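You operate a simulated robot arm through the tools that you are given. There is no shell and no other tool.

The job below is to be done with a simulated robot arm. You get a single attempt, and the scene is never put back.

## Task
Give the fig about 100 ml, measured in the drip jug.
Fine: fill the jug from the small teal can, then tip all of it on the soil; put can and jug back. Set down upright: small teal can, drip jug.

Only the result counts: the job must be done as asked and must still hold three seconds after the hand-in. Knocking over, shifting, dropping, spilling or breaking anything else fails it.

## Robot
A 7-joint arm with a three-finger gripper, fixed in place. Base frame: the origin is at the foot of the arm, x ahead of it, y to its left, z up; the work surface is at about z = 740. Units: mm, rad, N and s.
Its first joint turns from -2.897 to 2.897 rad. Payload 2.69 kg.
The TCP is the grasp point between the finger pads, 30 mm short of the fingertips. In the tool frame z runs along the fingers and y along their closing line. The gripper opens to 128 mm. The gripper's body begins 117 mm behind the TCP.
Orientation is told as [roll, pitch, yaw] about the base's x, y, z axes, in that order, counted from this pose: with the fingers straight down and closing along the base's y, the tool's x points along the base's -x, its y along +y and its z along -z.

## Interface
- The arm moves only by the tool apply_moves. Its argument "deltas" is a list of rows, each a list of 2 entries, a list of its own where there are three numbers: the shift along the tool's x, y, z in mm, then the turn, a rotation vector about the tool's x, y, z in rad. In form: [[[dx, dy, dz], [rx, ry, rz]], ...]. A call has 1 to 20 rows; each row is the pose to reach, as a shift and turn from the pose commanded when the call began, along the tool's axes at that moment. "claw" is the gripper command, from -1 (fully open) to 1 (shut), values between in proportion, set as the call begins (left out, the last holds). A row lasts 0.2 s, in which the tool goes at most 50 mm and 0.15 rad; a call with a longer step from one row to the next is refused whole, and so is a gripper value outside its range. Where a pose cannot be reached the arm comes as near as it can. A force on the tool above 40 N (or 10 N above the force at the start of the call, whichever is more), or a blocked arm, ends the call early, and 0.2 s more pass. Each finger halts on what it meets, pressing with about 25 N; the grip force reading is that of the motor and also rises with nothing between the fingers. The clock runs only during rows and for 0.2 s after the last one: add rows that repeat a pose to give the fingers time. It gives the time, the measured TCP pose, the force on the tool (base axes), the opening and the grip force at its end, in the units of the frame above (readings bear some noise), with the torque about the TCP (base axes, N m) and any sound that the robot's microphone picked up.
- Cameras (640 x 400 px; columns grow to the right, rows downward): "scene" is fixed at [400.9, -649.7, 1475.9]; the picture's right is [0.55, -0.83, 0.00], its down [-0.64, -0.42, -0.65] and it looks along [0.54, 0.36, -0.76] (base axes); focal length 252 px, centre (320, 200). "wrist" rides on the gripper at [58, 54, -131] in the tool frame; the picture's right is [-0.68, 0.74, 0.00], its down [-0.62, -0.57, -0.55] and it looks along [-0.40, -0.37, 0.84] (tool axes); focal length 234 px, centre (320, 200). There is no depth. A picture from a camera that has moved, and an enlarged one, comes with that camera's place and axes in the base frame and with its lens.
- camera(camera): a new picture of that camera. The clock stands still meanwhile.
- lift_body(by): slides the trunk up (or, below 0, down) by that many mm; the arm rides with it, the base frame stays. It gives what a move gives, with no picture.
- inspect(camera, box): a new picture of the part [left, top, right, bottom] of that camera's present view, enlarged. The clock stands still meanwhile.
- job_done(): hands the job in; it is judged then, once.

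Nothing tells you positions but the pictures and the camera data. Unless the task says otherwise, let go and move clear before handing in.

The tools are called after "Request:" as name(argument=value, ...) on one line, values as JSON. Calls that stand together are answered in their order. apply_moves: Moves the arm, as the interface text tells. Its arguments: {"type":"object","properties":{"deltas":{"type":"array","items":{"type":"array"}},"claw":{"type":"number"}},"required":["deltas"]} The other tools are called the same way: lift_body (by) slides the trunk up or down; camera (camera) takes a picture; inspect (camera, box) takes an enlarged picture of a part of a camera's view; job_done () hands the job in.

At the start:

```text
time_s: 0.0
position: [697.3, -4.2, 1158.5]
tcp_rot: [0.001, 0.0, 0.001]
ft_force: [0.2, 0.5, -0.4]
ft_torque: [0.0, 0.01, -0.01]
gripper_width: 128.1
gripper_force: 0.0
trunk travel left (down, up): [-150.0, 200.0]
```

scene: 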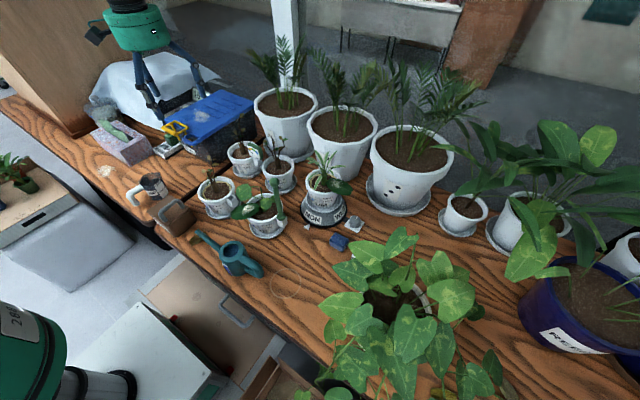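
wrist: 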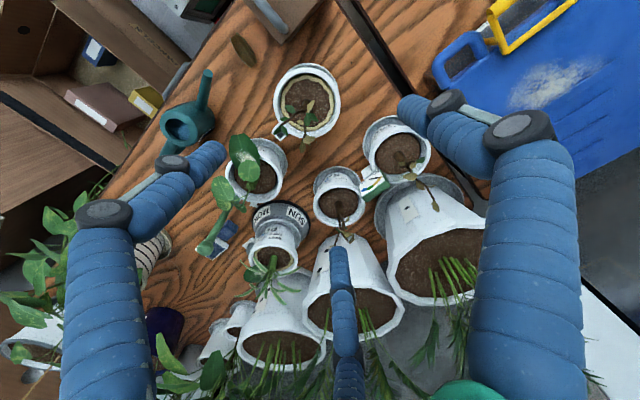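

I see a bench with several potted plants, a teal can, and some jugs or mugs at the left. I'll take enlarged pictures before I move anything, to find the teal can, the drip jug and the fig.

Request:
inspect(camera="scene", box=[80, 120, 280, 280])

Request:
inspect(camera="scene", box=[180, 120, 380, 280])

Request:
inspect(camera="scene", box=[420, 100, 640, 300])

Request:
inspect(camera="wrist", box=[140, 40, 460, 280])

Request:
inspect(camera="scene", box=[280, 220, 520, 400])

```text
2.50 times, centred on (180, 200) of scene
camera zoom: at [400.9, -649.7, 1475.9], right [0.55, -0.83, 0.0], down [-0.64, -0.42, -0.65], along [0.54, 0.36, -0.76], focal length 630 px, centre (670, 200)
```

zoom: 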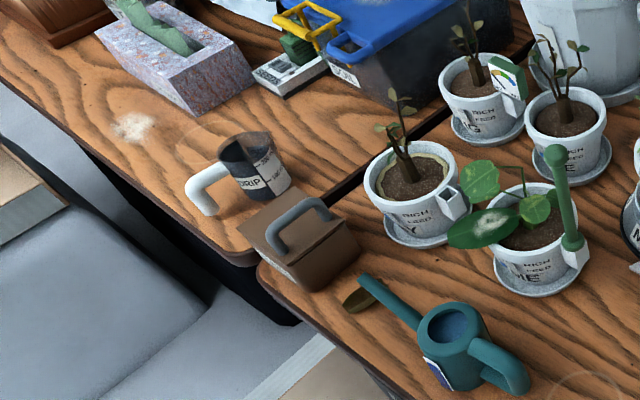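

```text
2.50 times, centred on (280, 200) of scene
camera zoom: at [400.9, -649.7, 1475.9], right [0.55, -0.83, 0.0], down [-0.64, -0.42, -0.65], along [0.54, 0.36, -0.76], focal length 630 px, centre (420, 200)
```

zoom: 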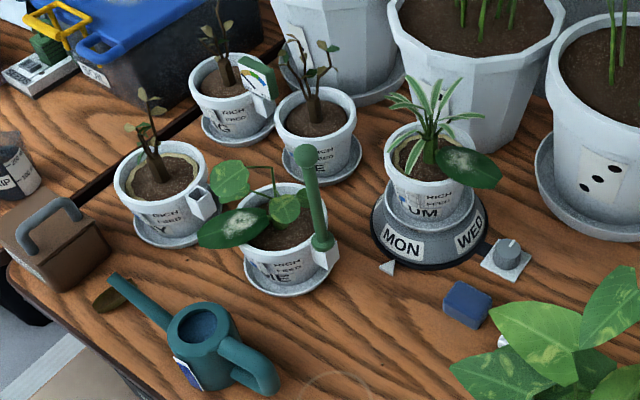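

```text
2.00 times, centred on (530, 200) of scene
camera zoom: at [400.9, -649.7, 1475.9], right [0.55, -0.83, 0.0], down [-0.64, -0.42, -0.65], along [0.54, 0.36, -0.76], focal length 504 px, centre (-100, 200)
```

zoom: 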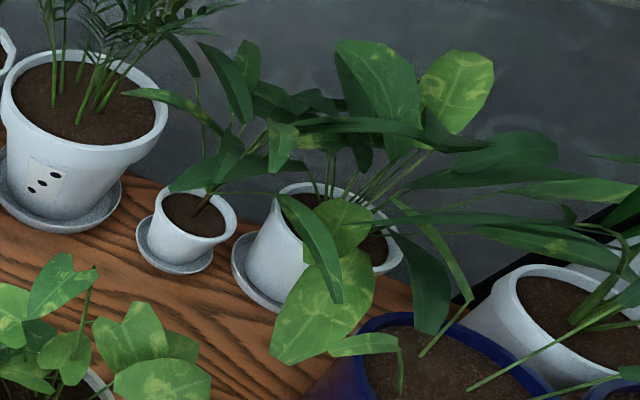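

```text
1.67 times, centred on (300, 160) of wrist
camera zoom: at [640.6, 48.5, 1288.7], right [0.68, 0.74, 0.0], down [0.62, -0.57, 0.55], along [0.4, -0.37, -0.84], focal length 390 px, centre (353, 267)
```

zoom: 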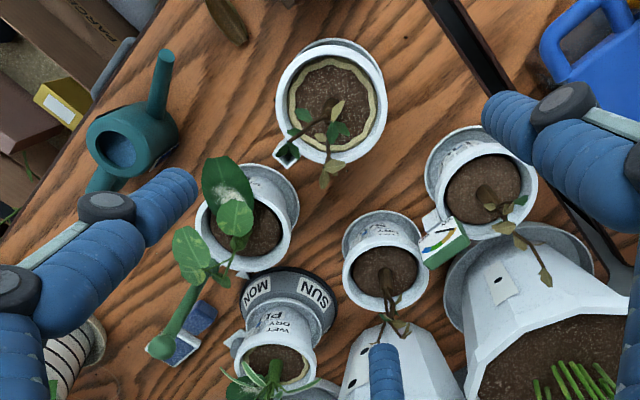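

```text
2.22 times, centred on (400, 310) of scene
camera zoom: at [400.9, -649.7, 1475.9], right [0.55, -0.83, 0.0], down [-0.64, -0.42, -0.65], along [0.54, 0.36, -0.76], focal length 560 px, centre (142, -44)
```

zoom: 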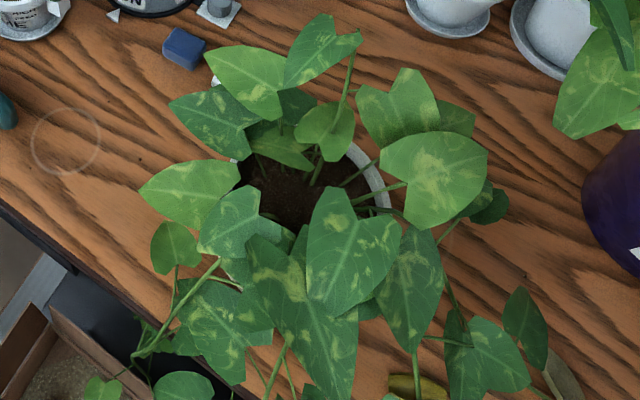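

The small pots have text labels, and the one at the back with the rainbow tag may end in "G". I'll zoom in on the labels, the jug and the can.

Request:
inspect(camera="scene", box=[220, 135, 270, 180])

Request:
inspect(camera="scene", box=[190, 165, 250, 225])

Request:
inspect(camera="scene", box=[250, 145, 310, 200])

Request:
inspect(camera="scene", box=[235, 190, 295, 245])

Request:
inspect(camera="scene", box=[115, 160, 205, 240])

Request:
inspect(camera="scene", box=[190, 220, 320, 310])

Request:
inspect(camera="wrist", box=[355, 105, 445, 190])

Request:
inspect(camera="wrist", box=[260, 50, 360, 150])

```text
8.89 times, centred on (245, 158) of scene
camera zoom: at [400.9, -649.7, 1475.9], right [0.55, -0.83, 0.0], down [-0.64, -0.42, -0.65], along [0.54, 0.36, -0.76], focal length 2238 px, centre (987, 578)
```

zoom: 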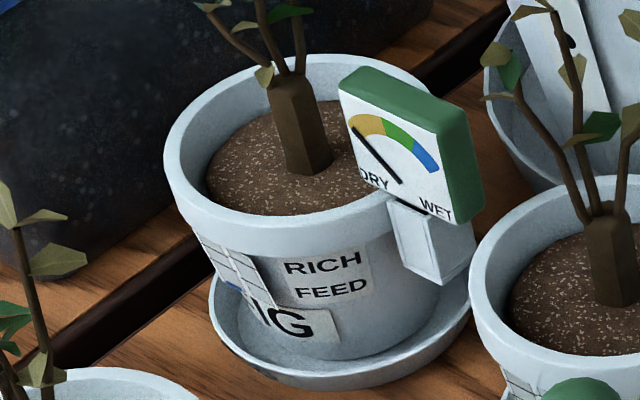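

```text
6.67 times, centred on (220, 195) of scene
camera zoom: at [400.9, -649.7, 1475.9], right [0.55, -0.83, 0.0], down [-0.64, -0.42, -0.65], along [0.54, 0.36, -0.76], focal length 1679 px, centre (987, 233)
```

zoom: 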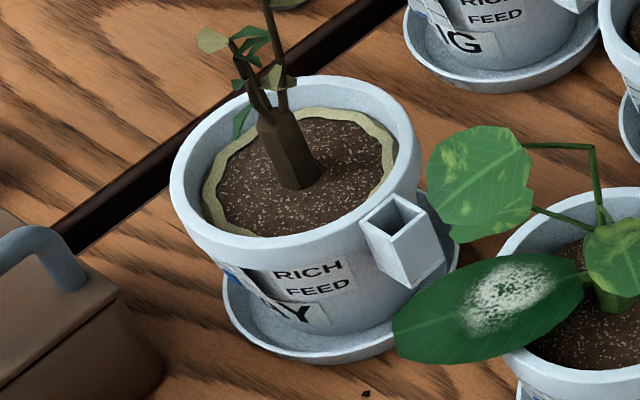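

```text
7.27 times, centred on (280, 172) of scene
camera zoom: at [400.9, -649.7, 1475.9], right [0.55, -0.83, 0.0], down [-0.64, -0.42, -0.65], along [0.54, 0.36, -0.76], focal length 1831 px, centre (611, 400)
```

zoom: 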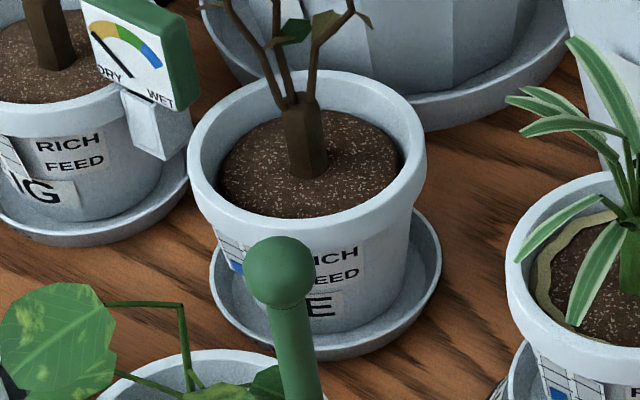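

```text
7.27 times, centred on (265, 218) of scene
camera zoom: at [400.9, -649.7, 1475.9], right [0.55, -0.83, 0.0], down [-0.64, -0.42, -0.65], along [0.54, 0.36, -0.76], focal length 1831 px, centre (720, 73)
```

zoom: 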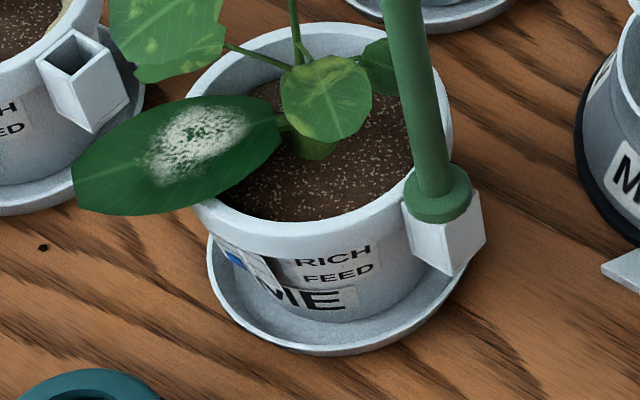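

```text
5.00 times, centred on (160, 200) of scene
camera zoom: at [400.9, -649.7, 1475.9], right [0.55, -0.83, 0.0], down [-0.64, -0.42, -0.65], along [0.54, 0.36, -0.76], focal length 1259 px, centre (1120, 200)
```

zoom: 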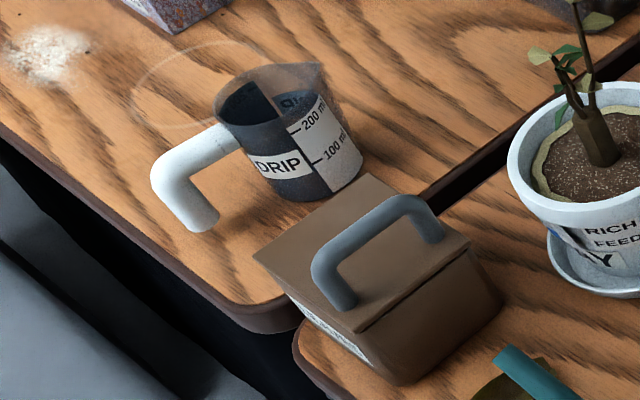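

```text
4.44 times, centred on (255, 265) of scene
camera zoom: at [400.9, -649.7, 1475.9], right [0.55, -0.83, 0.0], down [-0.64, -0.42, -0.65], along [0.54, 0.36, -0.76], focal length 1119 px, centre (609, -89)
```

zoom: 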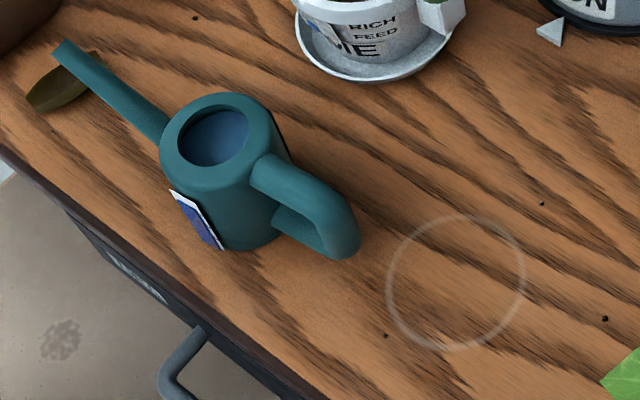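

```text
4.71 times, centred on (400, 148) of wrist
camera zoom: at [640.6, 48.5, 1288.7], right [0.68, 0.74, 0.0], down [0.62, -0.57, 0.55], along [0.4, -0.37, -0.84], focal length 1102 px, centre (-56, 447)
```

zoom: 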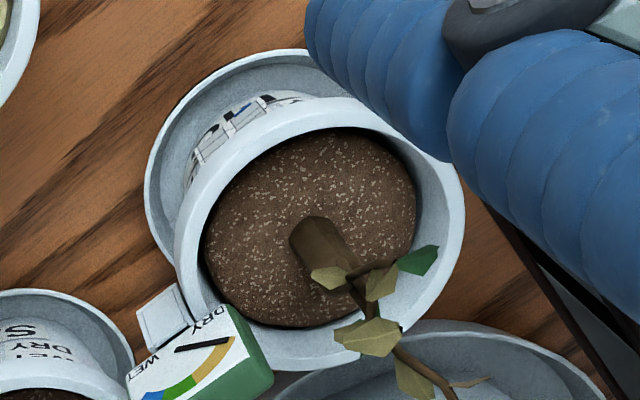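

```text
4.00 times, centred on (310, 100) of wrist
camera zoom: at [640.6, 48.5, 1288.7], right [0.68, 0.74, 0.0], down [0.62, -0.57, 0.55], along [0.4, -0.37, -0.84], focal length 937 px, centre (360, 600)
```

zoom: 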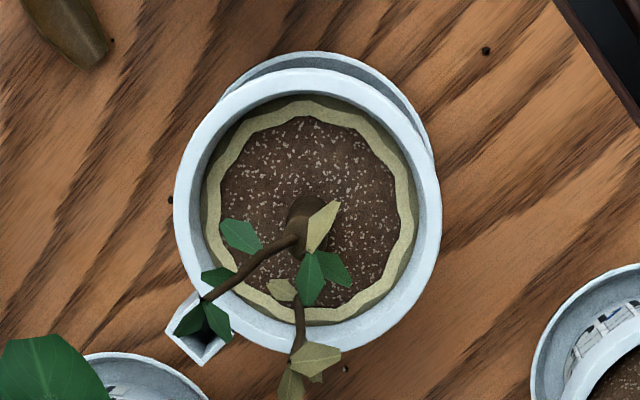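

The fig is the pot labelled "..IG", with the moisture meter, at about (900, 60). The DRIP jug is at about (594, 238) with its handle toward the robot. The teal can is at about (550, -243), with its spout toward +y and its handle toward -y. Next I'll move the hand above the handle side of the can and turn it, to see the can better.

Request:
apply_moves(deltas=[[[12, -27, 10], [0, 0, -0.131]], [[24, -54, 20], [0, 0, -0.262]], [[36, -81, 30], [0, 0, -0.393]], [[48, -108, 40], [0, 0, -0.524]], [[60, -136, 50], [0, 0, -0.654]], [[72, -163, 60], [0, 0, -0.785]], [[84, -190, 70], [0, 0, -0.916]], [[96, -217, 80], [0, 0, -1.047]], [[108, -244, 90], [0, 0, -1.178]], [[120, -271, 100], [0, 0, -1.309]], [[132, -298, 110], [0, 0, -1.44]], [[144, -326, 120], [0, 0, -1.571]]], claw=-1)

```text
time_s: 2.6
position: [555.0, -331.9, 1035.9]
tcp_rot: [0.0, 0.001, 1.572]
ft_force: [-0.5, 0.1, 0.3]
ft_torque: [-0.01, 0.0, 0.02]
gripper_width: 127.8
gripper_force: 0.0
trunk travel left (down, up): [-150.0, 200.0]
```

Request:
camera(camera="wrist")

Request:
camera(camera="scene")

```text
taken
camera wrist: at [502.4, -390.0, 1167.5], right [-0.74, 0.68, 0.0], down [0.56, 0.62, 0.55], along [0.37, 0.4, -0.84], focal length 234 px, centre (320, 200)
```

wrist: 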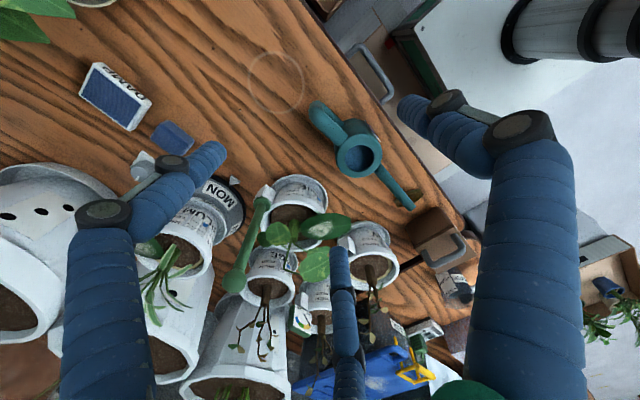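

```text
taken
```

scene: 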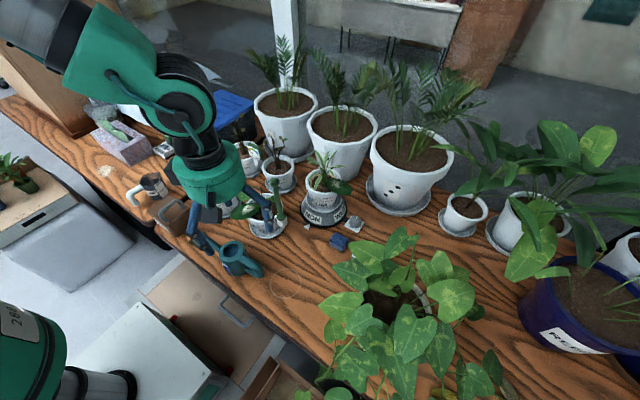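

I'll zoom in on the can, the jug and the fingers from this view.

Request:
inspect(camera="wrist", box=[280, 80, 440, 220])

Request:
inspect(camera="wrist", box=[400, 190, 540, 330])

Request:
inspect(camera="scene", box=[150, 120, 300, 290])

Request:
inspect(camera="wrist", box=[220, 200, 420, 400])

```text
2.86 times, centred on (360, 150) of wrist
camera zoom: at [502.4, -390.0, 1167.5], right [-0.74, 0.68, 0.0], down [0.56, 0.62, 0.55], along [0.37, 0.4, -0.84], focal length 669 px, centre (206, 343)
```

zoom: 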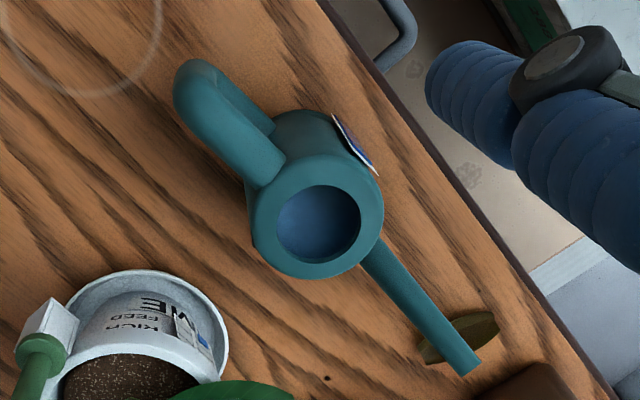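

```text
2.86 times, centred on (470, 260) of wrist
camera zoom: at [502.4, -390.0, 1167.5], right [-0.74, 0.68, 0.0], down [0.56, 0.62, 0.55], along [0.37, 0.4, -0.84], focal length 669 px, centre (-109, 29)
```

zoom: 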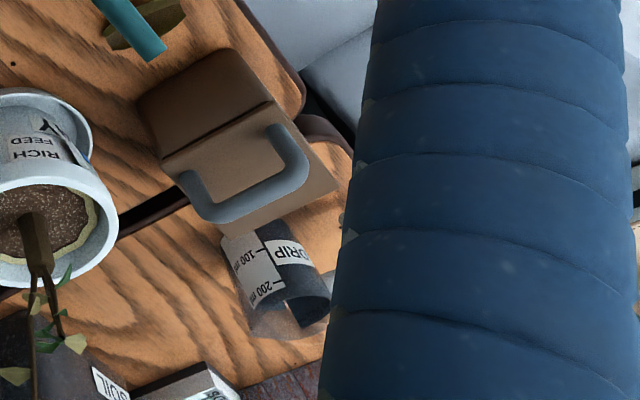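

```text
2.35 times, centred on (225, 205) of scene
camera zoom: at [400.9, -649.7, 1475.9], right [0.55, -0.83, 0.0], down [-0.64, -0.42, -0.65], along [0.54, 0.36, -0.76], focal length 592 px, centre (544, 188)
```

zoom: 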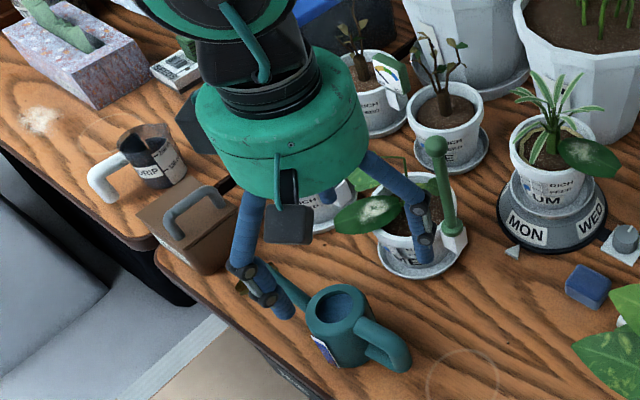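

```text
2.00 times, centred on (320, 300) of wrist
camera zoom: at [502.4, -390.0, 1167.5], right [-0.74, 0.68, 0.0], down [0.56, 0.62, 0.55], along [0.37, 0.4, -0.84], focal length 468 px, centre (320, 0)
```

zoom: 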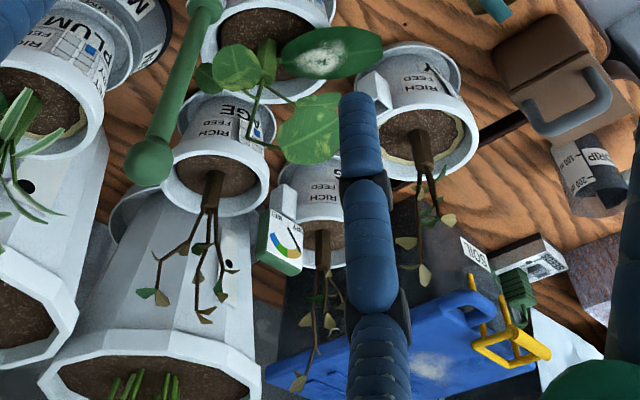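

The teal can's top centre works out to about (554, -253, 848), and its spout tip is somewhat higher. Next I'll tilt the hand 45° behind the handle for a low side view of the can.

Request:
apply_moves(deltas=[[[16, 13, 26], [0, -0.131, 0]], [[33, 26, 52], [0, -0.262, 0]], [[49, 38, 78], [0, -0.393, 0]], [[65, 51, 104], [0, -0.524, 0]], [[82, 64, 130], [0, -0.654, 0]], [[98, 77, 156], [0, -0.785, 0]]], claw=-1)

Request:
camera(camera="wrist")

Request:
inspect(camera="wrist", box=[240, 60, 440, 260])

Request:
camera(camera="scene")

```text
time_s: 4.0
position: [475.5, -428.8, 882.0]
tcp_rot: [-0.003, -0.785, 1.571]
ft_force: [0.3, 0.0, 0.2]
ft_torque: [-0.1, -0.02, 0.0]
gripper_width: 128.2
gripper_force: 0.0
trunk travel left (down, up): [-150.0, 200.0]
```

```text
taken
camera wrist: at [423.7, -563.1, 931.9], right [-0.74, 0.48, 0.48], down [0.56, 0.05, 0.82], along [0.37, 0.88, -0.31], focal length 234 px, centre (320, 200)
```

wrist: 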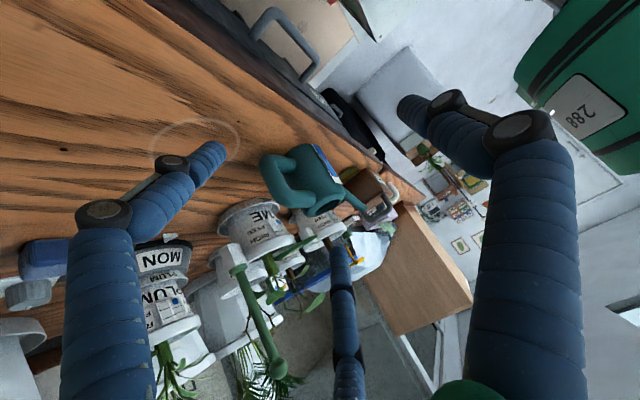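

```text
2.00 times, centred on (340, 160) of wrist
camera zoom: at [423.7, -563.1, 931.9], right [-0.74, 0.48, 0.48], down [0.56, 0.05, 0.82], along [0.37, 0.88, -0.31], focal length 468 px, centre (280, 280)
```

zoom: 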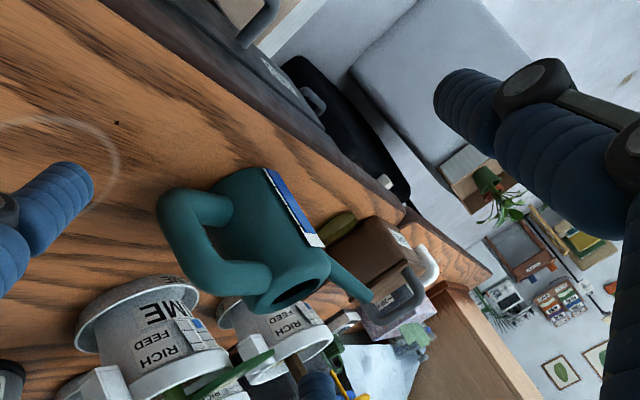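

```text
taken
```

scene: 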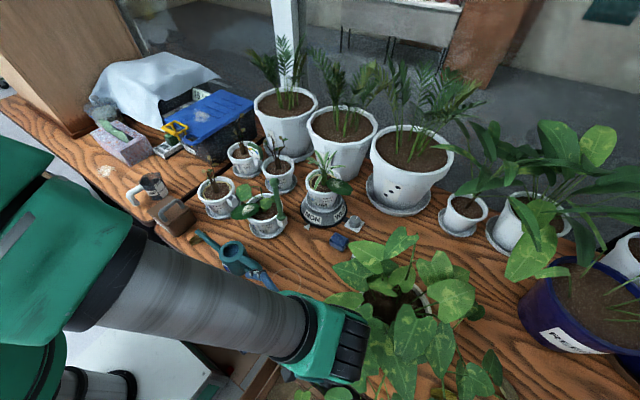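

The can has a C-shaped handle on its -y side, an axis near (555, -247), a top at about z 831 and a spout tip near (542, -114, 843). The arm is now clear of the view, so I'll zoom in on the jug and the area around it.

Request:
inspect(camera="scene", box=[122, 165, 182, 205])

Request:
inspect(camera="scene", box=[140, 168, 180, 203])

Request:
inspect(camera="scene", box=[185, 120, 275, 190])

Request:
inspect(camera="scene", box=[180, 220, 280, 300])

```text
10.00 times, centred on (152, 185) of scene
camera zoom: at [400.9, -649.7, 1475.9], right [0.55, -0.83, 0.0], down [-0.64, -0.42, -0.65], along [0.54, 0.36, -0.76], focal length 2518 px, centre (2000, 350)
```

zoom: 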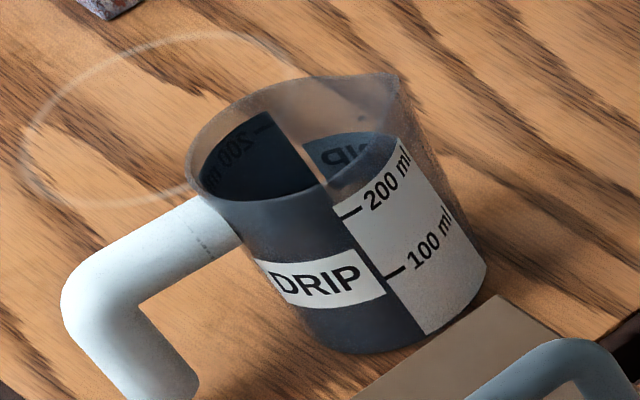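

```text
11.43 times, centred on (160, 186) of scene
camera zoom: at [400.9, -649.7, 1475.9], right [0.55, -0.83, 0.0], down [-0.64, -0.42, -0.65], along [0.54, 0.36, -0.76], focal length 2878 px, centre (2149, 366)
```

zoom: 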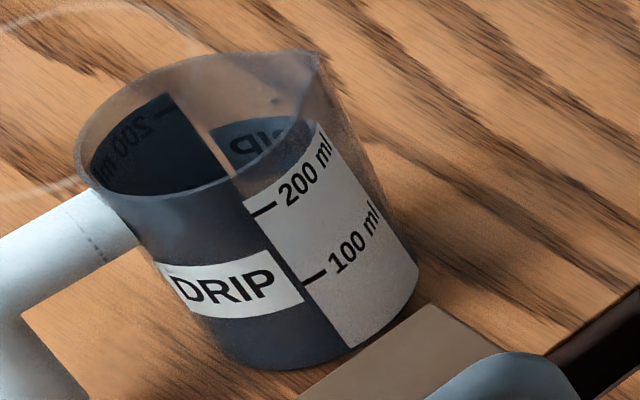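

```text
5.71 times, centred on (230, 155) of scene
camera zoom: at [400.9, -649.7, 1475.9], right [0.55, -0.83, 0.0], down [-0.64, -0.42, -0.65], along [0.54, 0.36, -0.76], focal length 1439 px, centre (834, 457)
```

zoom: 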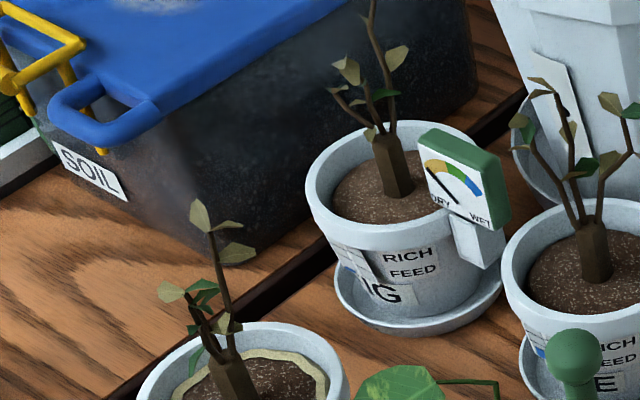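

```text
5.00 times, centred on (230, 260) of scene
camera zoom: at [400.9, -649.7, 1475.9], right [0.55, -0.83, 0.0], down [-0.64, -0.42, -0.65], along [0.54, 0.36, -0.76], focal length 1259 px, centre (770, -100)
```

zoom: 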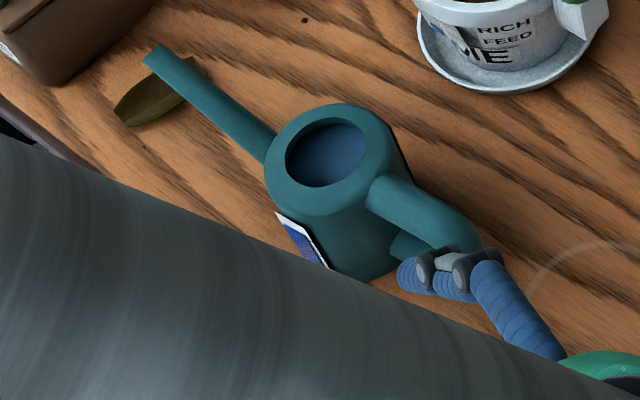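

The jug is a clear, tapered beaker about 75–80 mm wide with its rim near z 828, and its pouring lip points toward (0.95, -0.31). Next I'll take the empty hand over to the jug to look inside it and check that the pouring pose can be reached.

Request:
apply_moves(deltas=[[[-28, 0, -28], [0, 0, 0]], [[-57, 0, -57], [0, 0, 0]], [[-85, 0, -85], [0, 0, 0]], [[-116, -8, -54], [0, 0, 0]], [[-147, -17, -23], [0, 0, 0]], [[-178, -25, 8], [0, 0, 0]], [[-210, -34, 40], [0, 0, 0]], [[-241, -42, 71], [0, 0, 0]], [[-272, -50, 102], [0, 0, 0]], [[-303, -58, 133], [0, 0, 0]], [[-335, -67, 165], [0, 0, 0]], [[-366, -75, 196], [0, 0, 0]], [[-397, -83, 227], [0, 0, 0]], [[-428, -92, 258], [0, 0, 0]], [[-460, -100, 290], [0, 0, 0]]])

Request:
camera(camera="wrist")

Request:
camera(camera="scene")

```text
time_s: 7.2
position: [576.0, 100.1, 1002.0]
tcp_rot: [0.0, -0.787, 1.572]
ft_force: [-0.6, 0.2, 0.4]
ft_torque: [0.03, 0.01, -0.01]
gripper_width: 127.8
gripper_force: 0.0
trunk travel left (down, up): [-150.0, 200.0]
```

```text
taken
camera wrist: at [523.5, -31.4, 1053.0], right [-0.74, 0.48, 0.48], down [0.57, 0.05, 0.82], along [0.37, 0.88, -0.31], focal length 234 px, centre (320, 200)
```

wrist: 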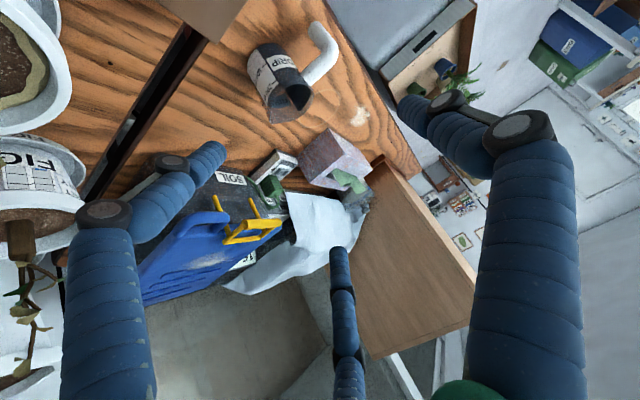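

```text
taken
```

scene: 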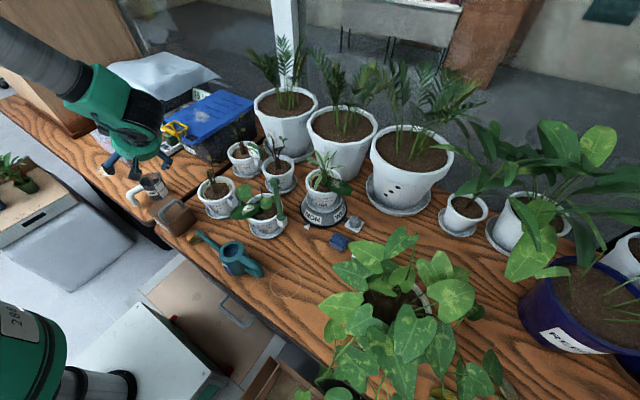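

The pose at the jug is reachable. I'll zoom in on the jug and the fig's card.

Request:
inspect(camera="wrist", box=[230, 10, 350, 130])

Request:
inspect(camera="wrist", box=[0, 120, 100, 240])

Request:
inspect(camera="scene", box=[90, 80, 190, 190])

```text
3.33 times, centred on (290, 70) of wrist
camera zoom: at [523.5, -31.4, 1053.0], right [-0.74, 0.48, 0.48], down [0.57, 0.05, 0.82], along [0.37, 0.88, -0.31], focal length 781 px, centre (420, 633)
```

zoom: 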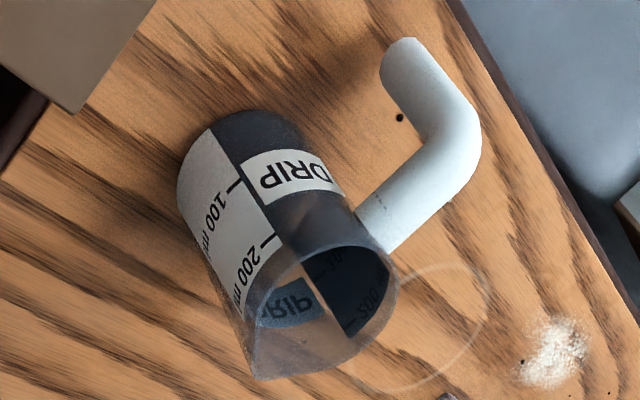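

```text
3.33 times, centred on (50, 180) of wrist
camera zoom: at [523.5, -31.4, 1053.0], right [-0.74, 0.48, 0.48], down [0.57, 0.05, 0.82], along [0.37, 0.88, -0.31], focal length 781 px, centre (1220, 267)
```

zoom: 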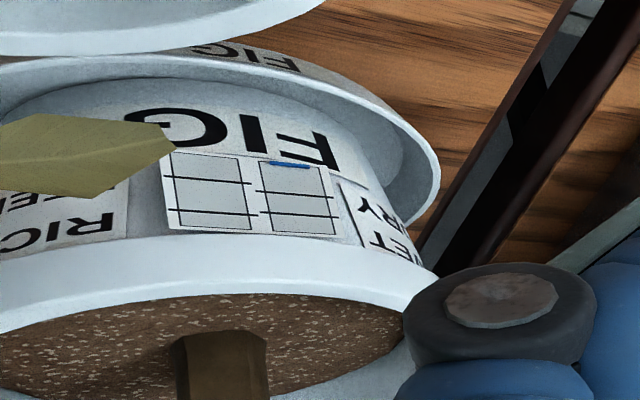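

```text
3.64 times, centred on (140, 135) of scene
camera zoom: at [400.9, -649.7, 1475.9], right [0.55, -0.83, 0.0], down [-0.64, -0.42, -0.65], along [0.54, 0.36, -0.76], focal length 916 px, centre (974, 436)
```

zoom: 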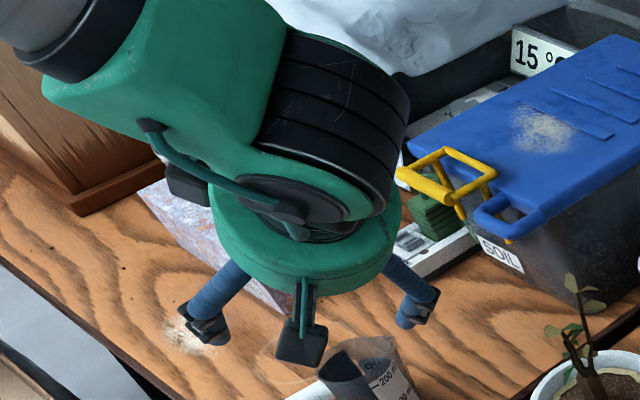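

The pot's label reads FIG, so that is confirmed. Next I'll bring the hand to vertical above the jug and look straight into it.

Request:
apply_moves(deltas=[[[-15, -2, 13], [0, 0.131, 0]], [[-29, -4, 26], [0, 0.262, 0]], [[-44, -6, 39], [0, 0.393, 0]], [[-59, -8, 52], [0, 0.524, 0]], [[-73, -10, 65], [0, 0.654, 0]], [[-88, -11, 78], [0, 0.785, 0]]])

Request:
camera(camera="wrist")

Request:
inspect(camera="wrist", box=[240, 60, 380, 180])

```text
time_s: 8.6
position: [588.5, 217.9, 1009.8]
tcp_rot: [0.001, 0.001, 1.571]
ft_force: [-0.6, -0.1, 0.0]
ft_torque: [0.06, -0.03, -0.01]
gripper_width: 128.0
gripper_force: 0.0
trunk travel left (down, up): [-150.0, 200.0]
```

```text
taken
camera wrist: at [536.1, 159.8, 1140.2], right [-0.74, 0.68, 0.0], down [0.56, 0.62, 0.55], along [0.37, 0.4, -0.84], focal length 234 px, centre (320, 200)
```

wrist: 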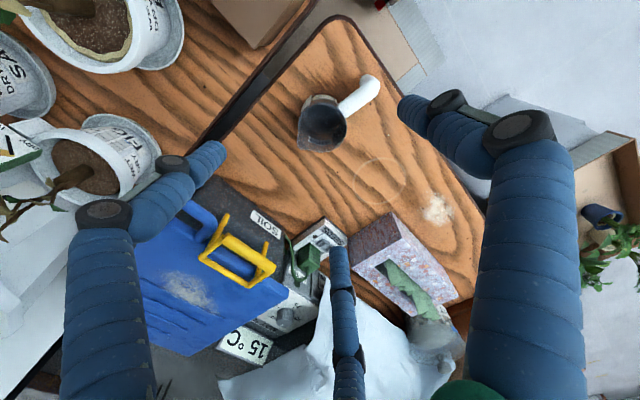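

```text
3.33 times, centred on (310, 120) of wrist
camera zoom: at [536.1, 159.8, 1140.2], right [-0.74, 0.68, 0.0], down [0.56, 0.62, 0.55], along [0.37, 0.4, -0.84], focal length 781 px, centre (353, 467)
```

zoom: 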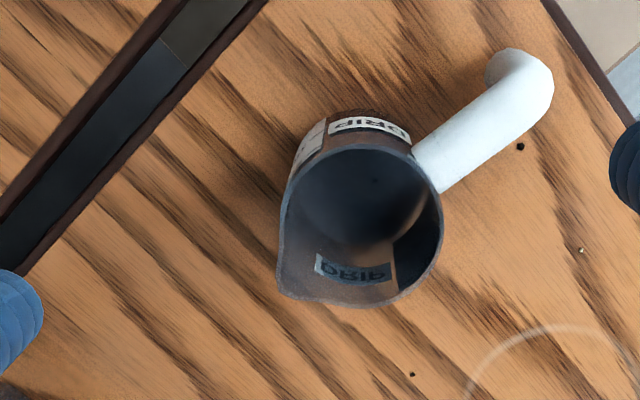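

The jug looks empty. Refined positions are: can axis (555, -244), can top z about 827, spout tip (538, -122, 847), and jug axis about (595, 227). Next I'll move to a pre-grasp behind the can's handle, tilted 45° and turned 8° to line up with the spout.

Request:
apply_moves(deltas=[[[44, 1, 0], [-0.004, -0.06, -0.01]], [[87, 3, 0], [-0.008, -0.121, -0.02]], [[131, 4, 0], [-0.013, -0.181, -0.031]], [[174, 6, 0], [-0.017, -0.241, -0.041]], [[218, 7, 0], [-0.021, -0.302, -0.051]], [[262, 8, 0], [-0.025, -0.362, -0.061]], [[305, 10, 0], [-0.03, -0.422, -0.071]], [[349, 11, 0], [-0.034, -0.483, -0.082]], [[393, 12, 0], [-0.038, -0.543, -0.092]], [[436, 14, 0], [-0.042, -0.603, -0.102]], [[480, 15, 0], [-0.046, -0.664, -0.112]], [[523, 17, 0], [-0.051, -0.724, -0.122]], [[567, 18, 0], [-0.055, -0.784, -0.133]], [[567, 18, 37], [-0.055, -0.784, -0.133]], [[567, 18, 75], [-0.055, -0.784, -0.133]], [[567, 18, 112], [-0.055, -0.784, -0.133]]])

Request:
camera(camera="wrist")

Request:
inspect(camera="wrist", box=[180, 40, 420, 260])

Request:
inspect(camera="scene", box=[160, 180, 320, 320])

```text
time_s: 12.0
position: [569.9, -348.1, 898.3]
tcp_rot: [-0.001, -0.785, 1.712]
ft_force: [0.0, 0.4, 0.8]
ft_torque: [-0.06, 0.0, 0.01]
gripper_width: 127.9
gripper_force: 0.1
trunk travel left (down, up): [-150.0, 200.0]
```

```text
taken
camera wrist: at [536.5, -487.6, 949.5], right [-0.8, 0.37, 0.48], down [0.55, 0.13, 0.82], along [0.24, 0.92, -0.31], focal length 234 px, centre (320, 200)
```

wrist: 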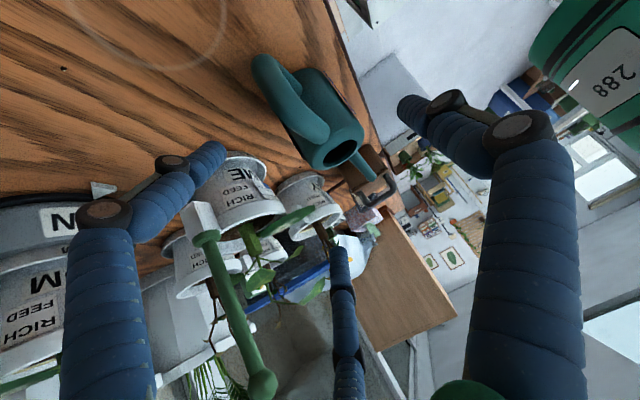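

```text
1.82 times, centred on (300, 150) of wrist
camera zoom: at [536.5, -487.6, 949.5], right [-0.8, 0.37, 0.48], down [0.55, 0.13, 0.82], along [0.24, 0.92, -0.31], focal length 426 px, centre (356, 291)
```

zoom: 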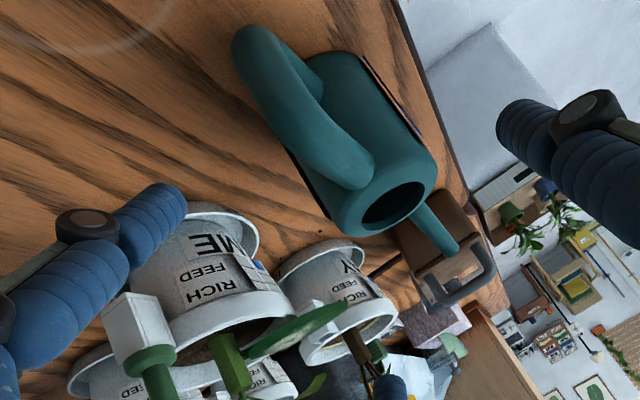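

```text
2.86 times, centred on (240, 250) of scene
camera zoom: at [400.9, -649.7, 1475.9], right [0.55, -0.83, 0.0], down [-0.64, -0.42, -0.65], along [0.54, 0.36, -0.76], focal length 720 px, centre (549, 57)
```

zoom: 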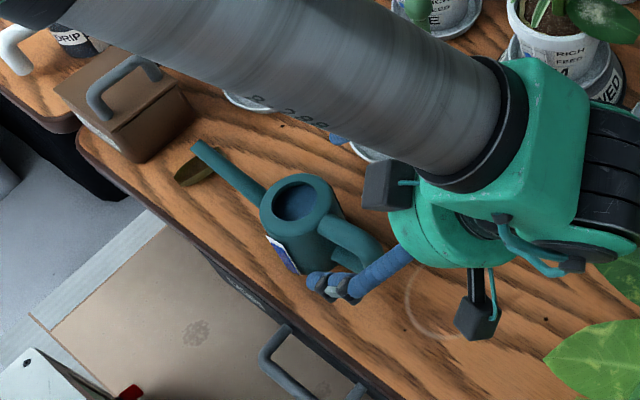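

The geometry agrees from three views, and the fingers straddle the handle plane. I'll slide along the tool axis until the fingers flank the can body.

Request:
apply_moves(deltas=[[[0, 0, 30], [0, 0, 0]], [[0, 0, 60], [0, 0, 0]], [[0, 0, 90], [0, 0, 0]], [[0, 0, 115], [0, 0, 0]], [[0, 0, 135], [0, 0, 0]], [[0, 0, 152], [0, 0, 0]]])

Request:
camera(camera="wrist")

Request:
inspect(camera="scene", box=[180, 200, 310, 310])

```text
time_s: 13.4
position: [556.1, -245.3, 791.4]
tcp_rot: [-0.007, -0.78, 1.716]
ft_force: [7.0, -6.3, 3.5]
ft_torque: [0.15, 0.59, 0.56]
gripper_width: 129.3
gripper_force: 0.1
trunk travel left (down, up): [-150.0, 200.0]
```

```text
taken
camera wrist: at [522.5, -384.2, 843.1], right [-0.8, 0.37, 0.47], down [0.55, 0.13, 0.83], along [0.25, 0.92, -0.31], focal length 234 px, centre (320, 200)
```

wrist: 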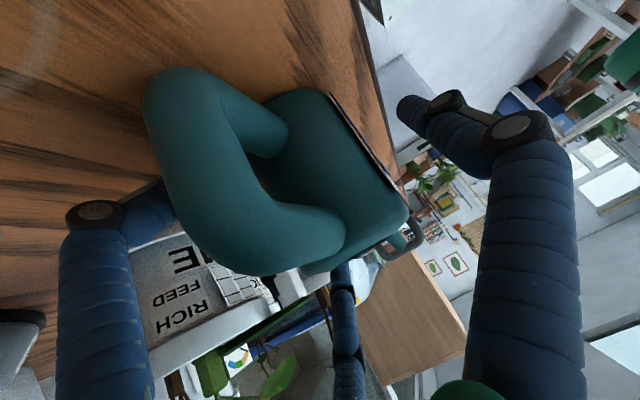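

```text
3.64 times, centred on (245, 255) of scene
camera zoom: at [400.9, -649.7, 1475.9], right [0.55, -0.83, 0.0], down [-0.64, -0.42, -0.65], along [0.54, 0.36, -0.76], focal length 916 px, centre (593, 0)
```

zoom: 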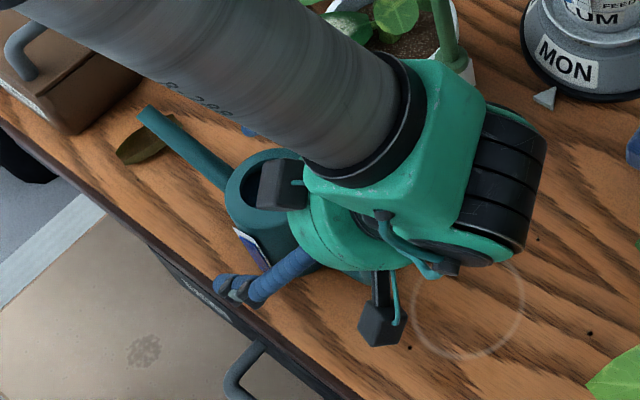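

The force reading shows a light contact of about 10 N on the tool. I'll compare the can with its earlier picture before doing anything else.

Request:
inspect(camera="scene", box=[180, 220, 280, 300])

Request:
inspect(camera="wrist", box=[120, 40, 440, 290])

Request:
camera(camera="scene")

```text
5.00 times, centred on (230, 260) of scene
camera zoom: at [400.9, -649.7, 1475.9], right [0.55, -0.83, 0.0], down [-0.64, -0.42, -0.65], along [0.54, 0.36, -0.76], focal length 1259 px, centre (770, -100)
```

zoom: 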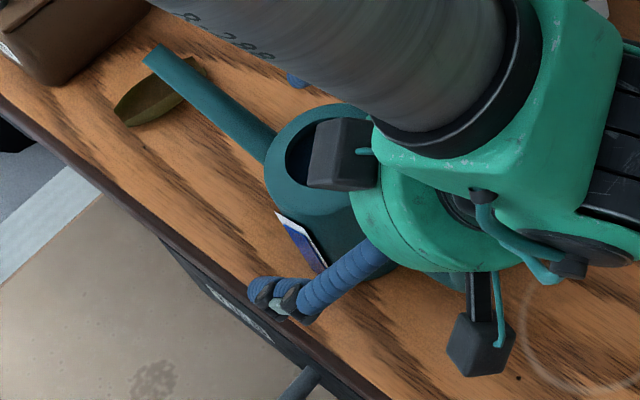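

```text
1.60 times, centred on (280, 165) of wrist
camera zoom: at [522.5, -384.2, 843.1], right [-0.8, 0.37, 0.47], down [0.55, 0.13, 0.83], along [0.25, 0.92, -0.31], focal length 375 px, centre (384, 256)
```

zoom: 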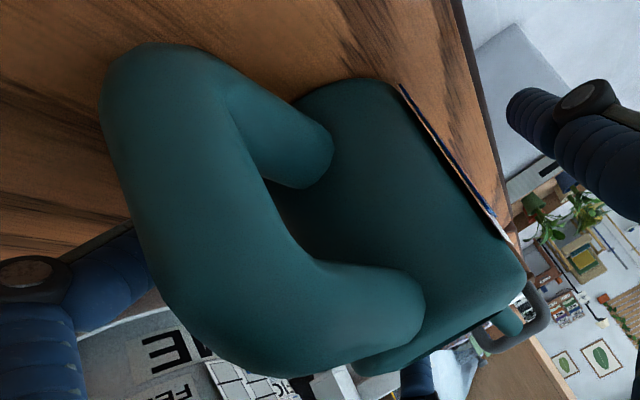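

```text
taken
```

scene: 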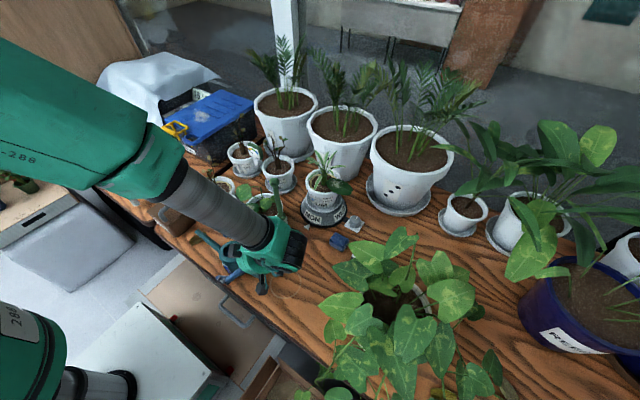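

The can hasn't moved at all, so the contact is light. I'll back off a few millimetres along the tool axis to see where the contact lets go.

Request:
apply_moves(deltas=[[[0, 0, -6], [0, 0, 0]], [[0, 0, -6], [0, 0, 0]], [[0, 0, -6], [0, 0, 0]]])

```text
time_s: 14.2
position: [553.6, -246.5, 793.9]
tcp_rot: [0.001, -0.786, 1.709]
ft_force: [-0.4, 0.2, 0.3]
ft_torque: [0.01, -0.03, -0.03]
gripper_width: 129.3
gripper_force: 0.0
trunk travel left (down, up): [-150.0, 200.0]
```

The contact cleared after a 6 mm back-off, with the fingers beside the can's axis. I'll close the gripper on the can body now.

Request:
apply_moves(deltas=[[[0, 0, 0], [0, 0, 0]], [[0, 0, 0], [0, 0, 0]], [[0, 0, 0], [0, 0, 0]], [[0, 0, 0], [0, 0, 0]], [[0, 0, 0], [0, 0, 0]]], claw=1)

Request:
inspect(camera="scene", box=[180, 220, 280, 300])

Request:
camera(camera="wrist")

```text
time_s: 15.4
position: [554.6, -246.6, 793.4]
tcp_rot: [-0.001, -0.786, 1.712]
ft_force: [-4.5, -1.2, 12.9]
ft_torque: [-0.28, 0.68, 0.02]
gripper_width: 94.0
gripper_force: 25.1
trunk travel left (down, up): [-150.0, 200.0]
```

```text
5.00 times, centred on (230, 260) of scene
camera zoom: at [400.9, -649.7, 1475.9], right [0.55, -0.83, 0.0], down [-0.64, -0.42, -0.65], along [0.54, 0.36, -0.76], focal length 1259 px, centre (770, -100)
```

zoom: 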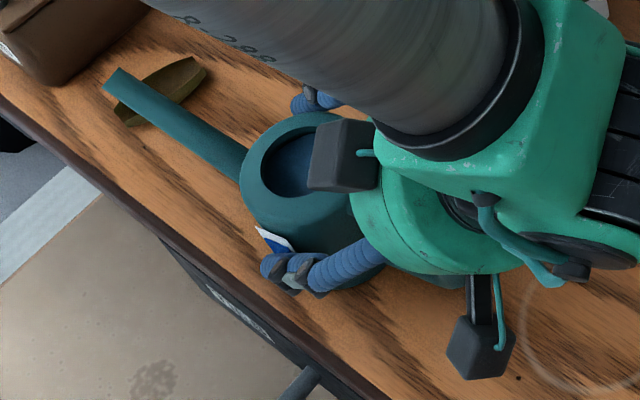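

```text
taken
camera wrist: at [521.1, -386.0, 844.9], right [-0.8, 0.37, 0.48], down [0.55, 0.13, 0.82], along [0.25, 0.92, -0.31], focal length 234 px, centre (320, 200)
```

wrist: 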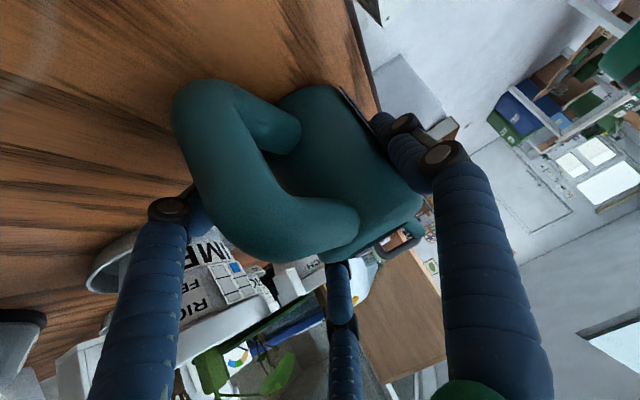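

The fingers stopped at 94 mm, which is wider than the can body I measured, and the can has moved a little. I'll look closely at what the fingers are touching.

Request:
inspect(camera="wrist", box=[340, 80, 480, 200])

Request:
inspect(camera="wrist", box=[130, 150, 370, 330])

Request:
inspect(camera="scene", box=[215, 235, 265, 290])

```text
3.33 times, centred on (410, 140) of wrist
camera zoom: at [521.1, -386.0, 844.9], right [-0.8, 0.37, 0.48], down [0.55, 0.13, 0.82], along [0.25, 0.92, -0.31], focal length 781 px, centre (20, 400)
```

zoom: 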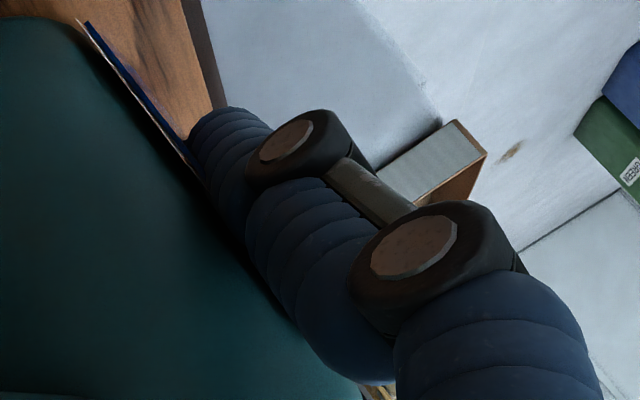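

```text
2.22 times, centred on (250, 240) of wrist
camera zoom: at [521.1, -386.0, 844.9], right [-0.8, 0.37, 0.48], down [0.55, 0.13, 0.82], along [0.25, 0.92, -0.31], focal length 520 px, centre (476, 111)
```

zoom: 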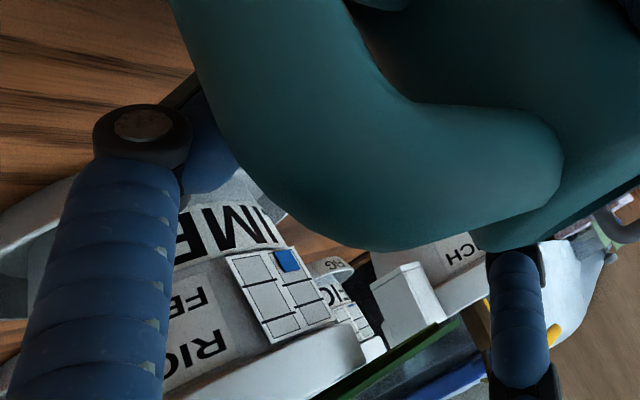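

```text
7.27 times, centred on (240, 262) of scene
camera zoom: at [400.9, -649.7, 1475.9], right [0.55, -0.83, 0.0], down [-0.64, -0.42, -0.65], along [0.54, 0.36, -0.76], focal length 1831 px, centre (902, -254)
```

zoom: 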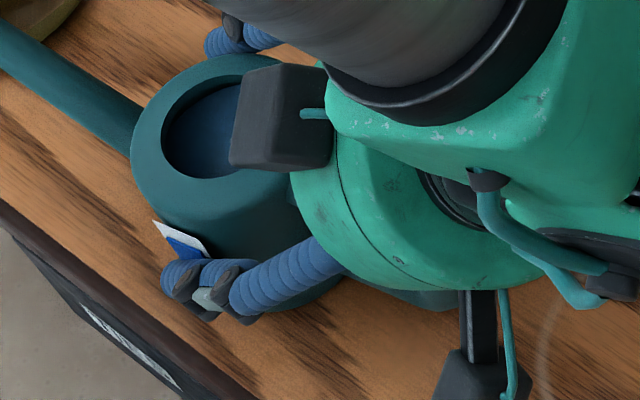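

The fingers flank the body, with the label plate on one side, and the grip is firm at 25 N. I'll lift 15 mm slowly and check that the can comes up cleanly.

Request:
apply_moves(deltas=[[[-3.5, 0, -3.5], [0, 0, 0]], [[-7, 0, -7], [0, 0, 0]], [[-10.6, 0, -10.6], [0, 0, 0]], [[-10.6, 0, -10.6], [0, 0, 0]], [[-10.6, 0, -10.6], [0, 0, 0]]])

Request:
camera(camera="wrist")

Request:
inspect(camera="scene", box=[180, 220, 280, 300])

```text
time_s: 16.6
position: [556.1, -246.0, 809.0]
tcp_rot: [-0.002, -0.785, 1.711]
ft_force: [0.4, -0.2, -1.8]
ft_torque: [-0.03, -0.03, -0.03]
gripper_width: 90.1
gripper_force: 25.2
trunk travel left (down, up): [-150.0, 200.0]
```

```text
taken
camera wrist: at [521.7, -385.9, 859.7], right [-0.8, 0.37, 0.48], down [0.55, 0.13, 0.82], along [0.24, 0.92, -0.31], focal length 234 px, centre (320, 200)
```

wrist: 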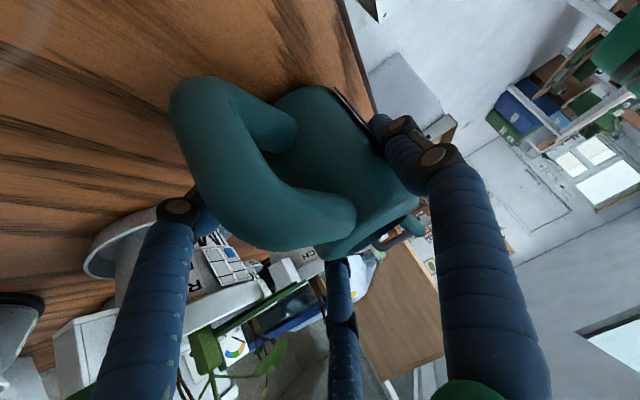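

```text
5.00 times, centred on (230, 260) of scene
camera zoom: at [400.9, -649.7, 1475.9], right [0.55, -0.83, 0.0], down [-0.64, -0.42, -0.65], along [0.54, 0.36, -0.76], focal length 1259 px, centre (770, -100)
```

zoom: 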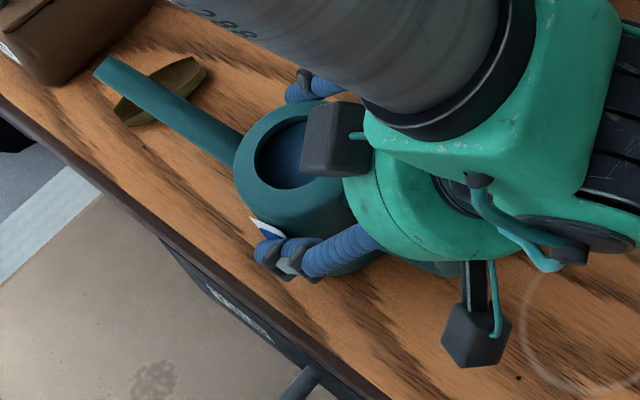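

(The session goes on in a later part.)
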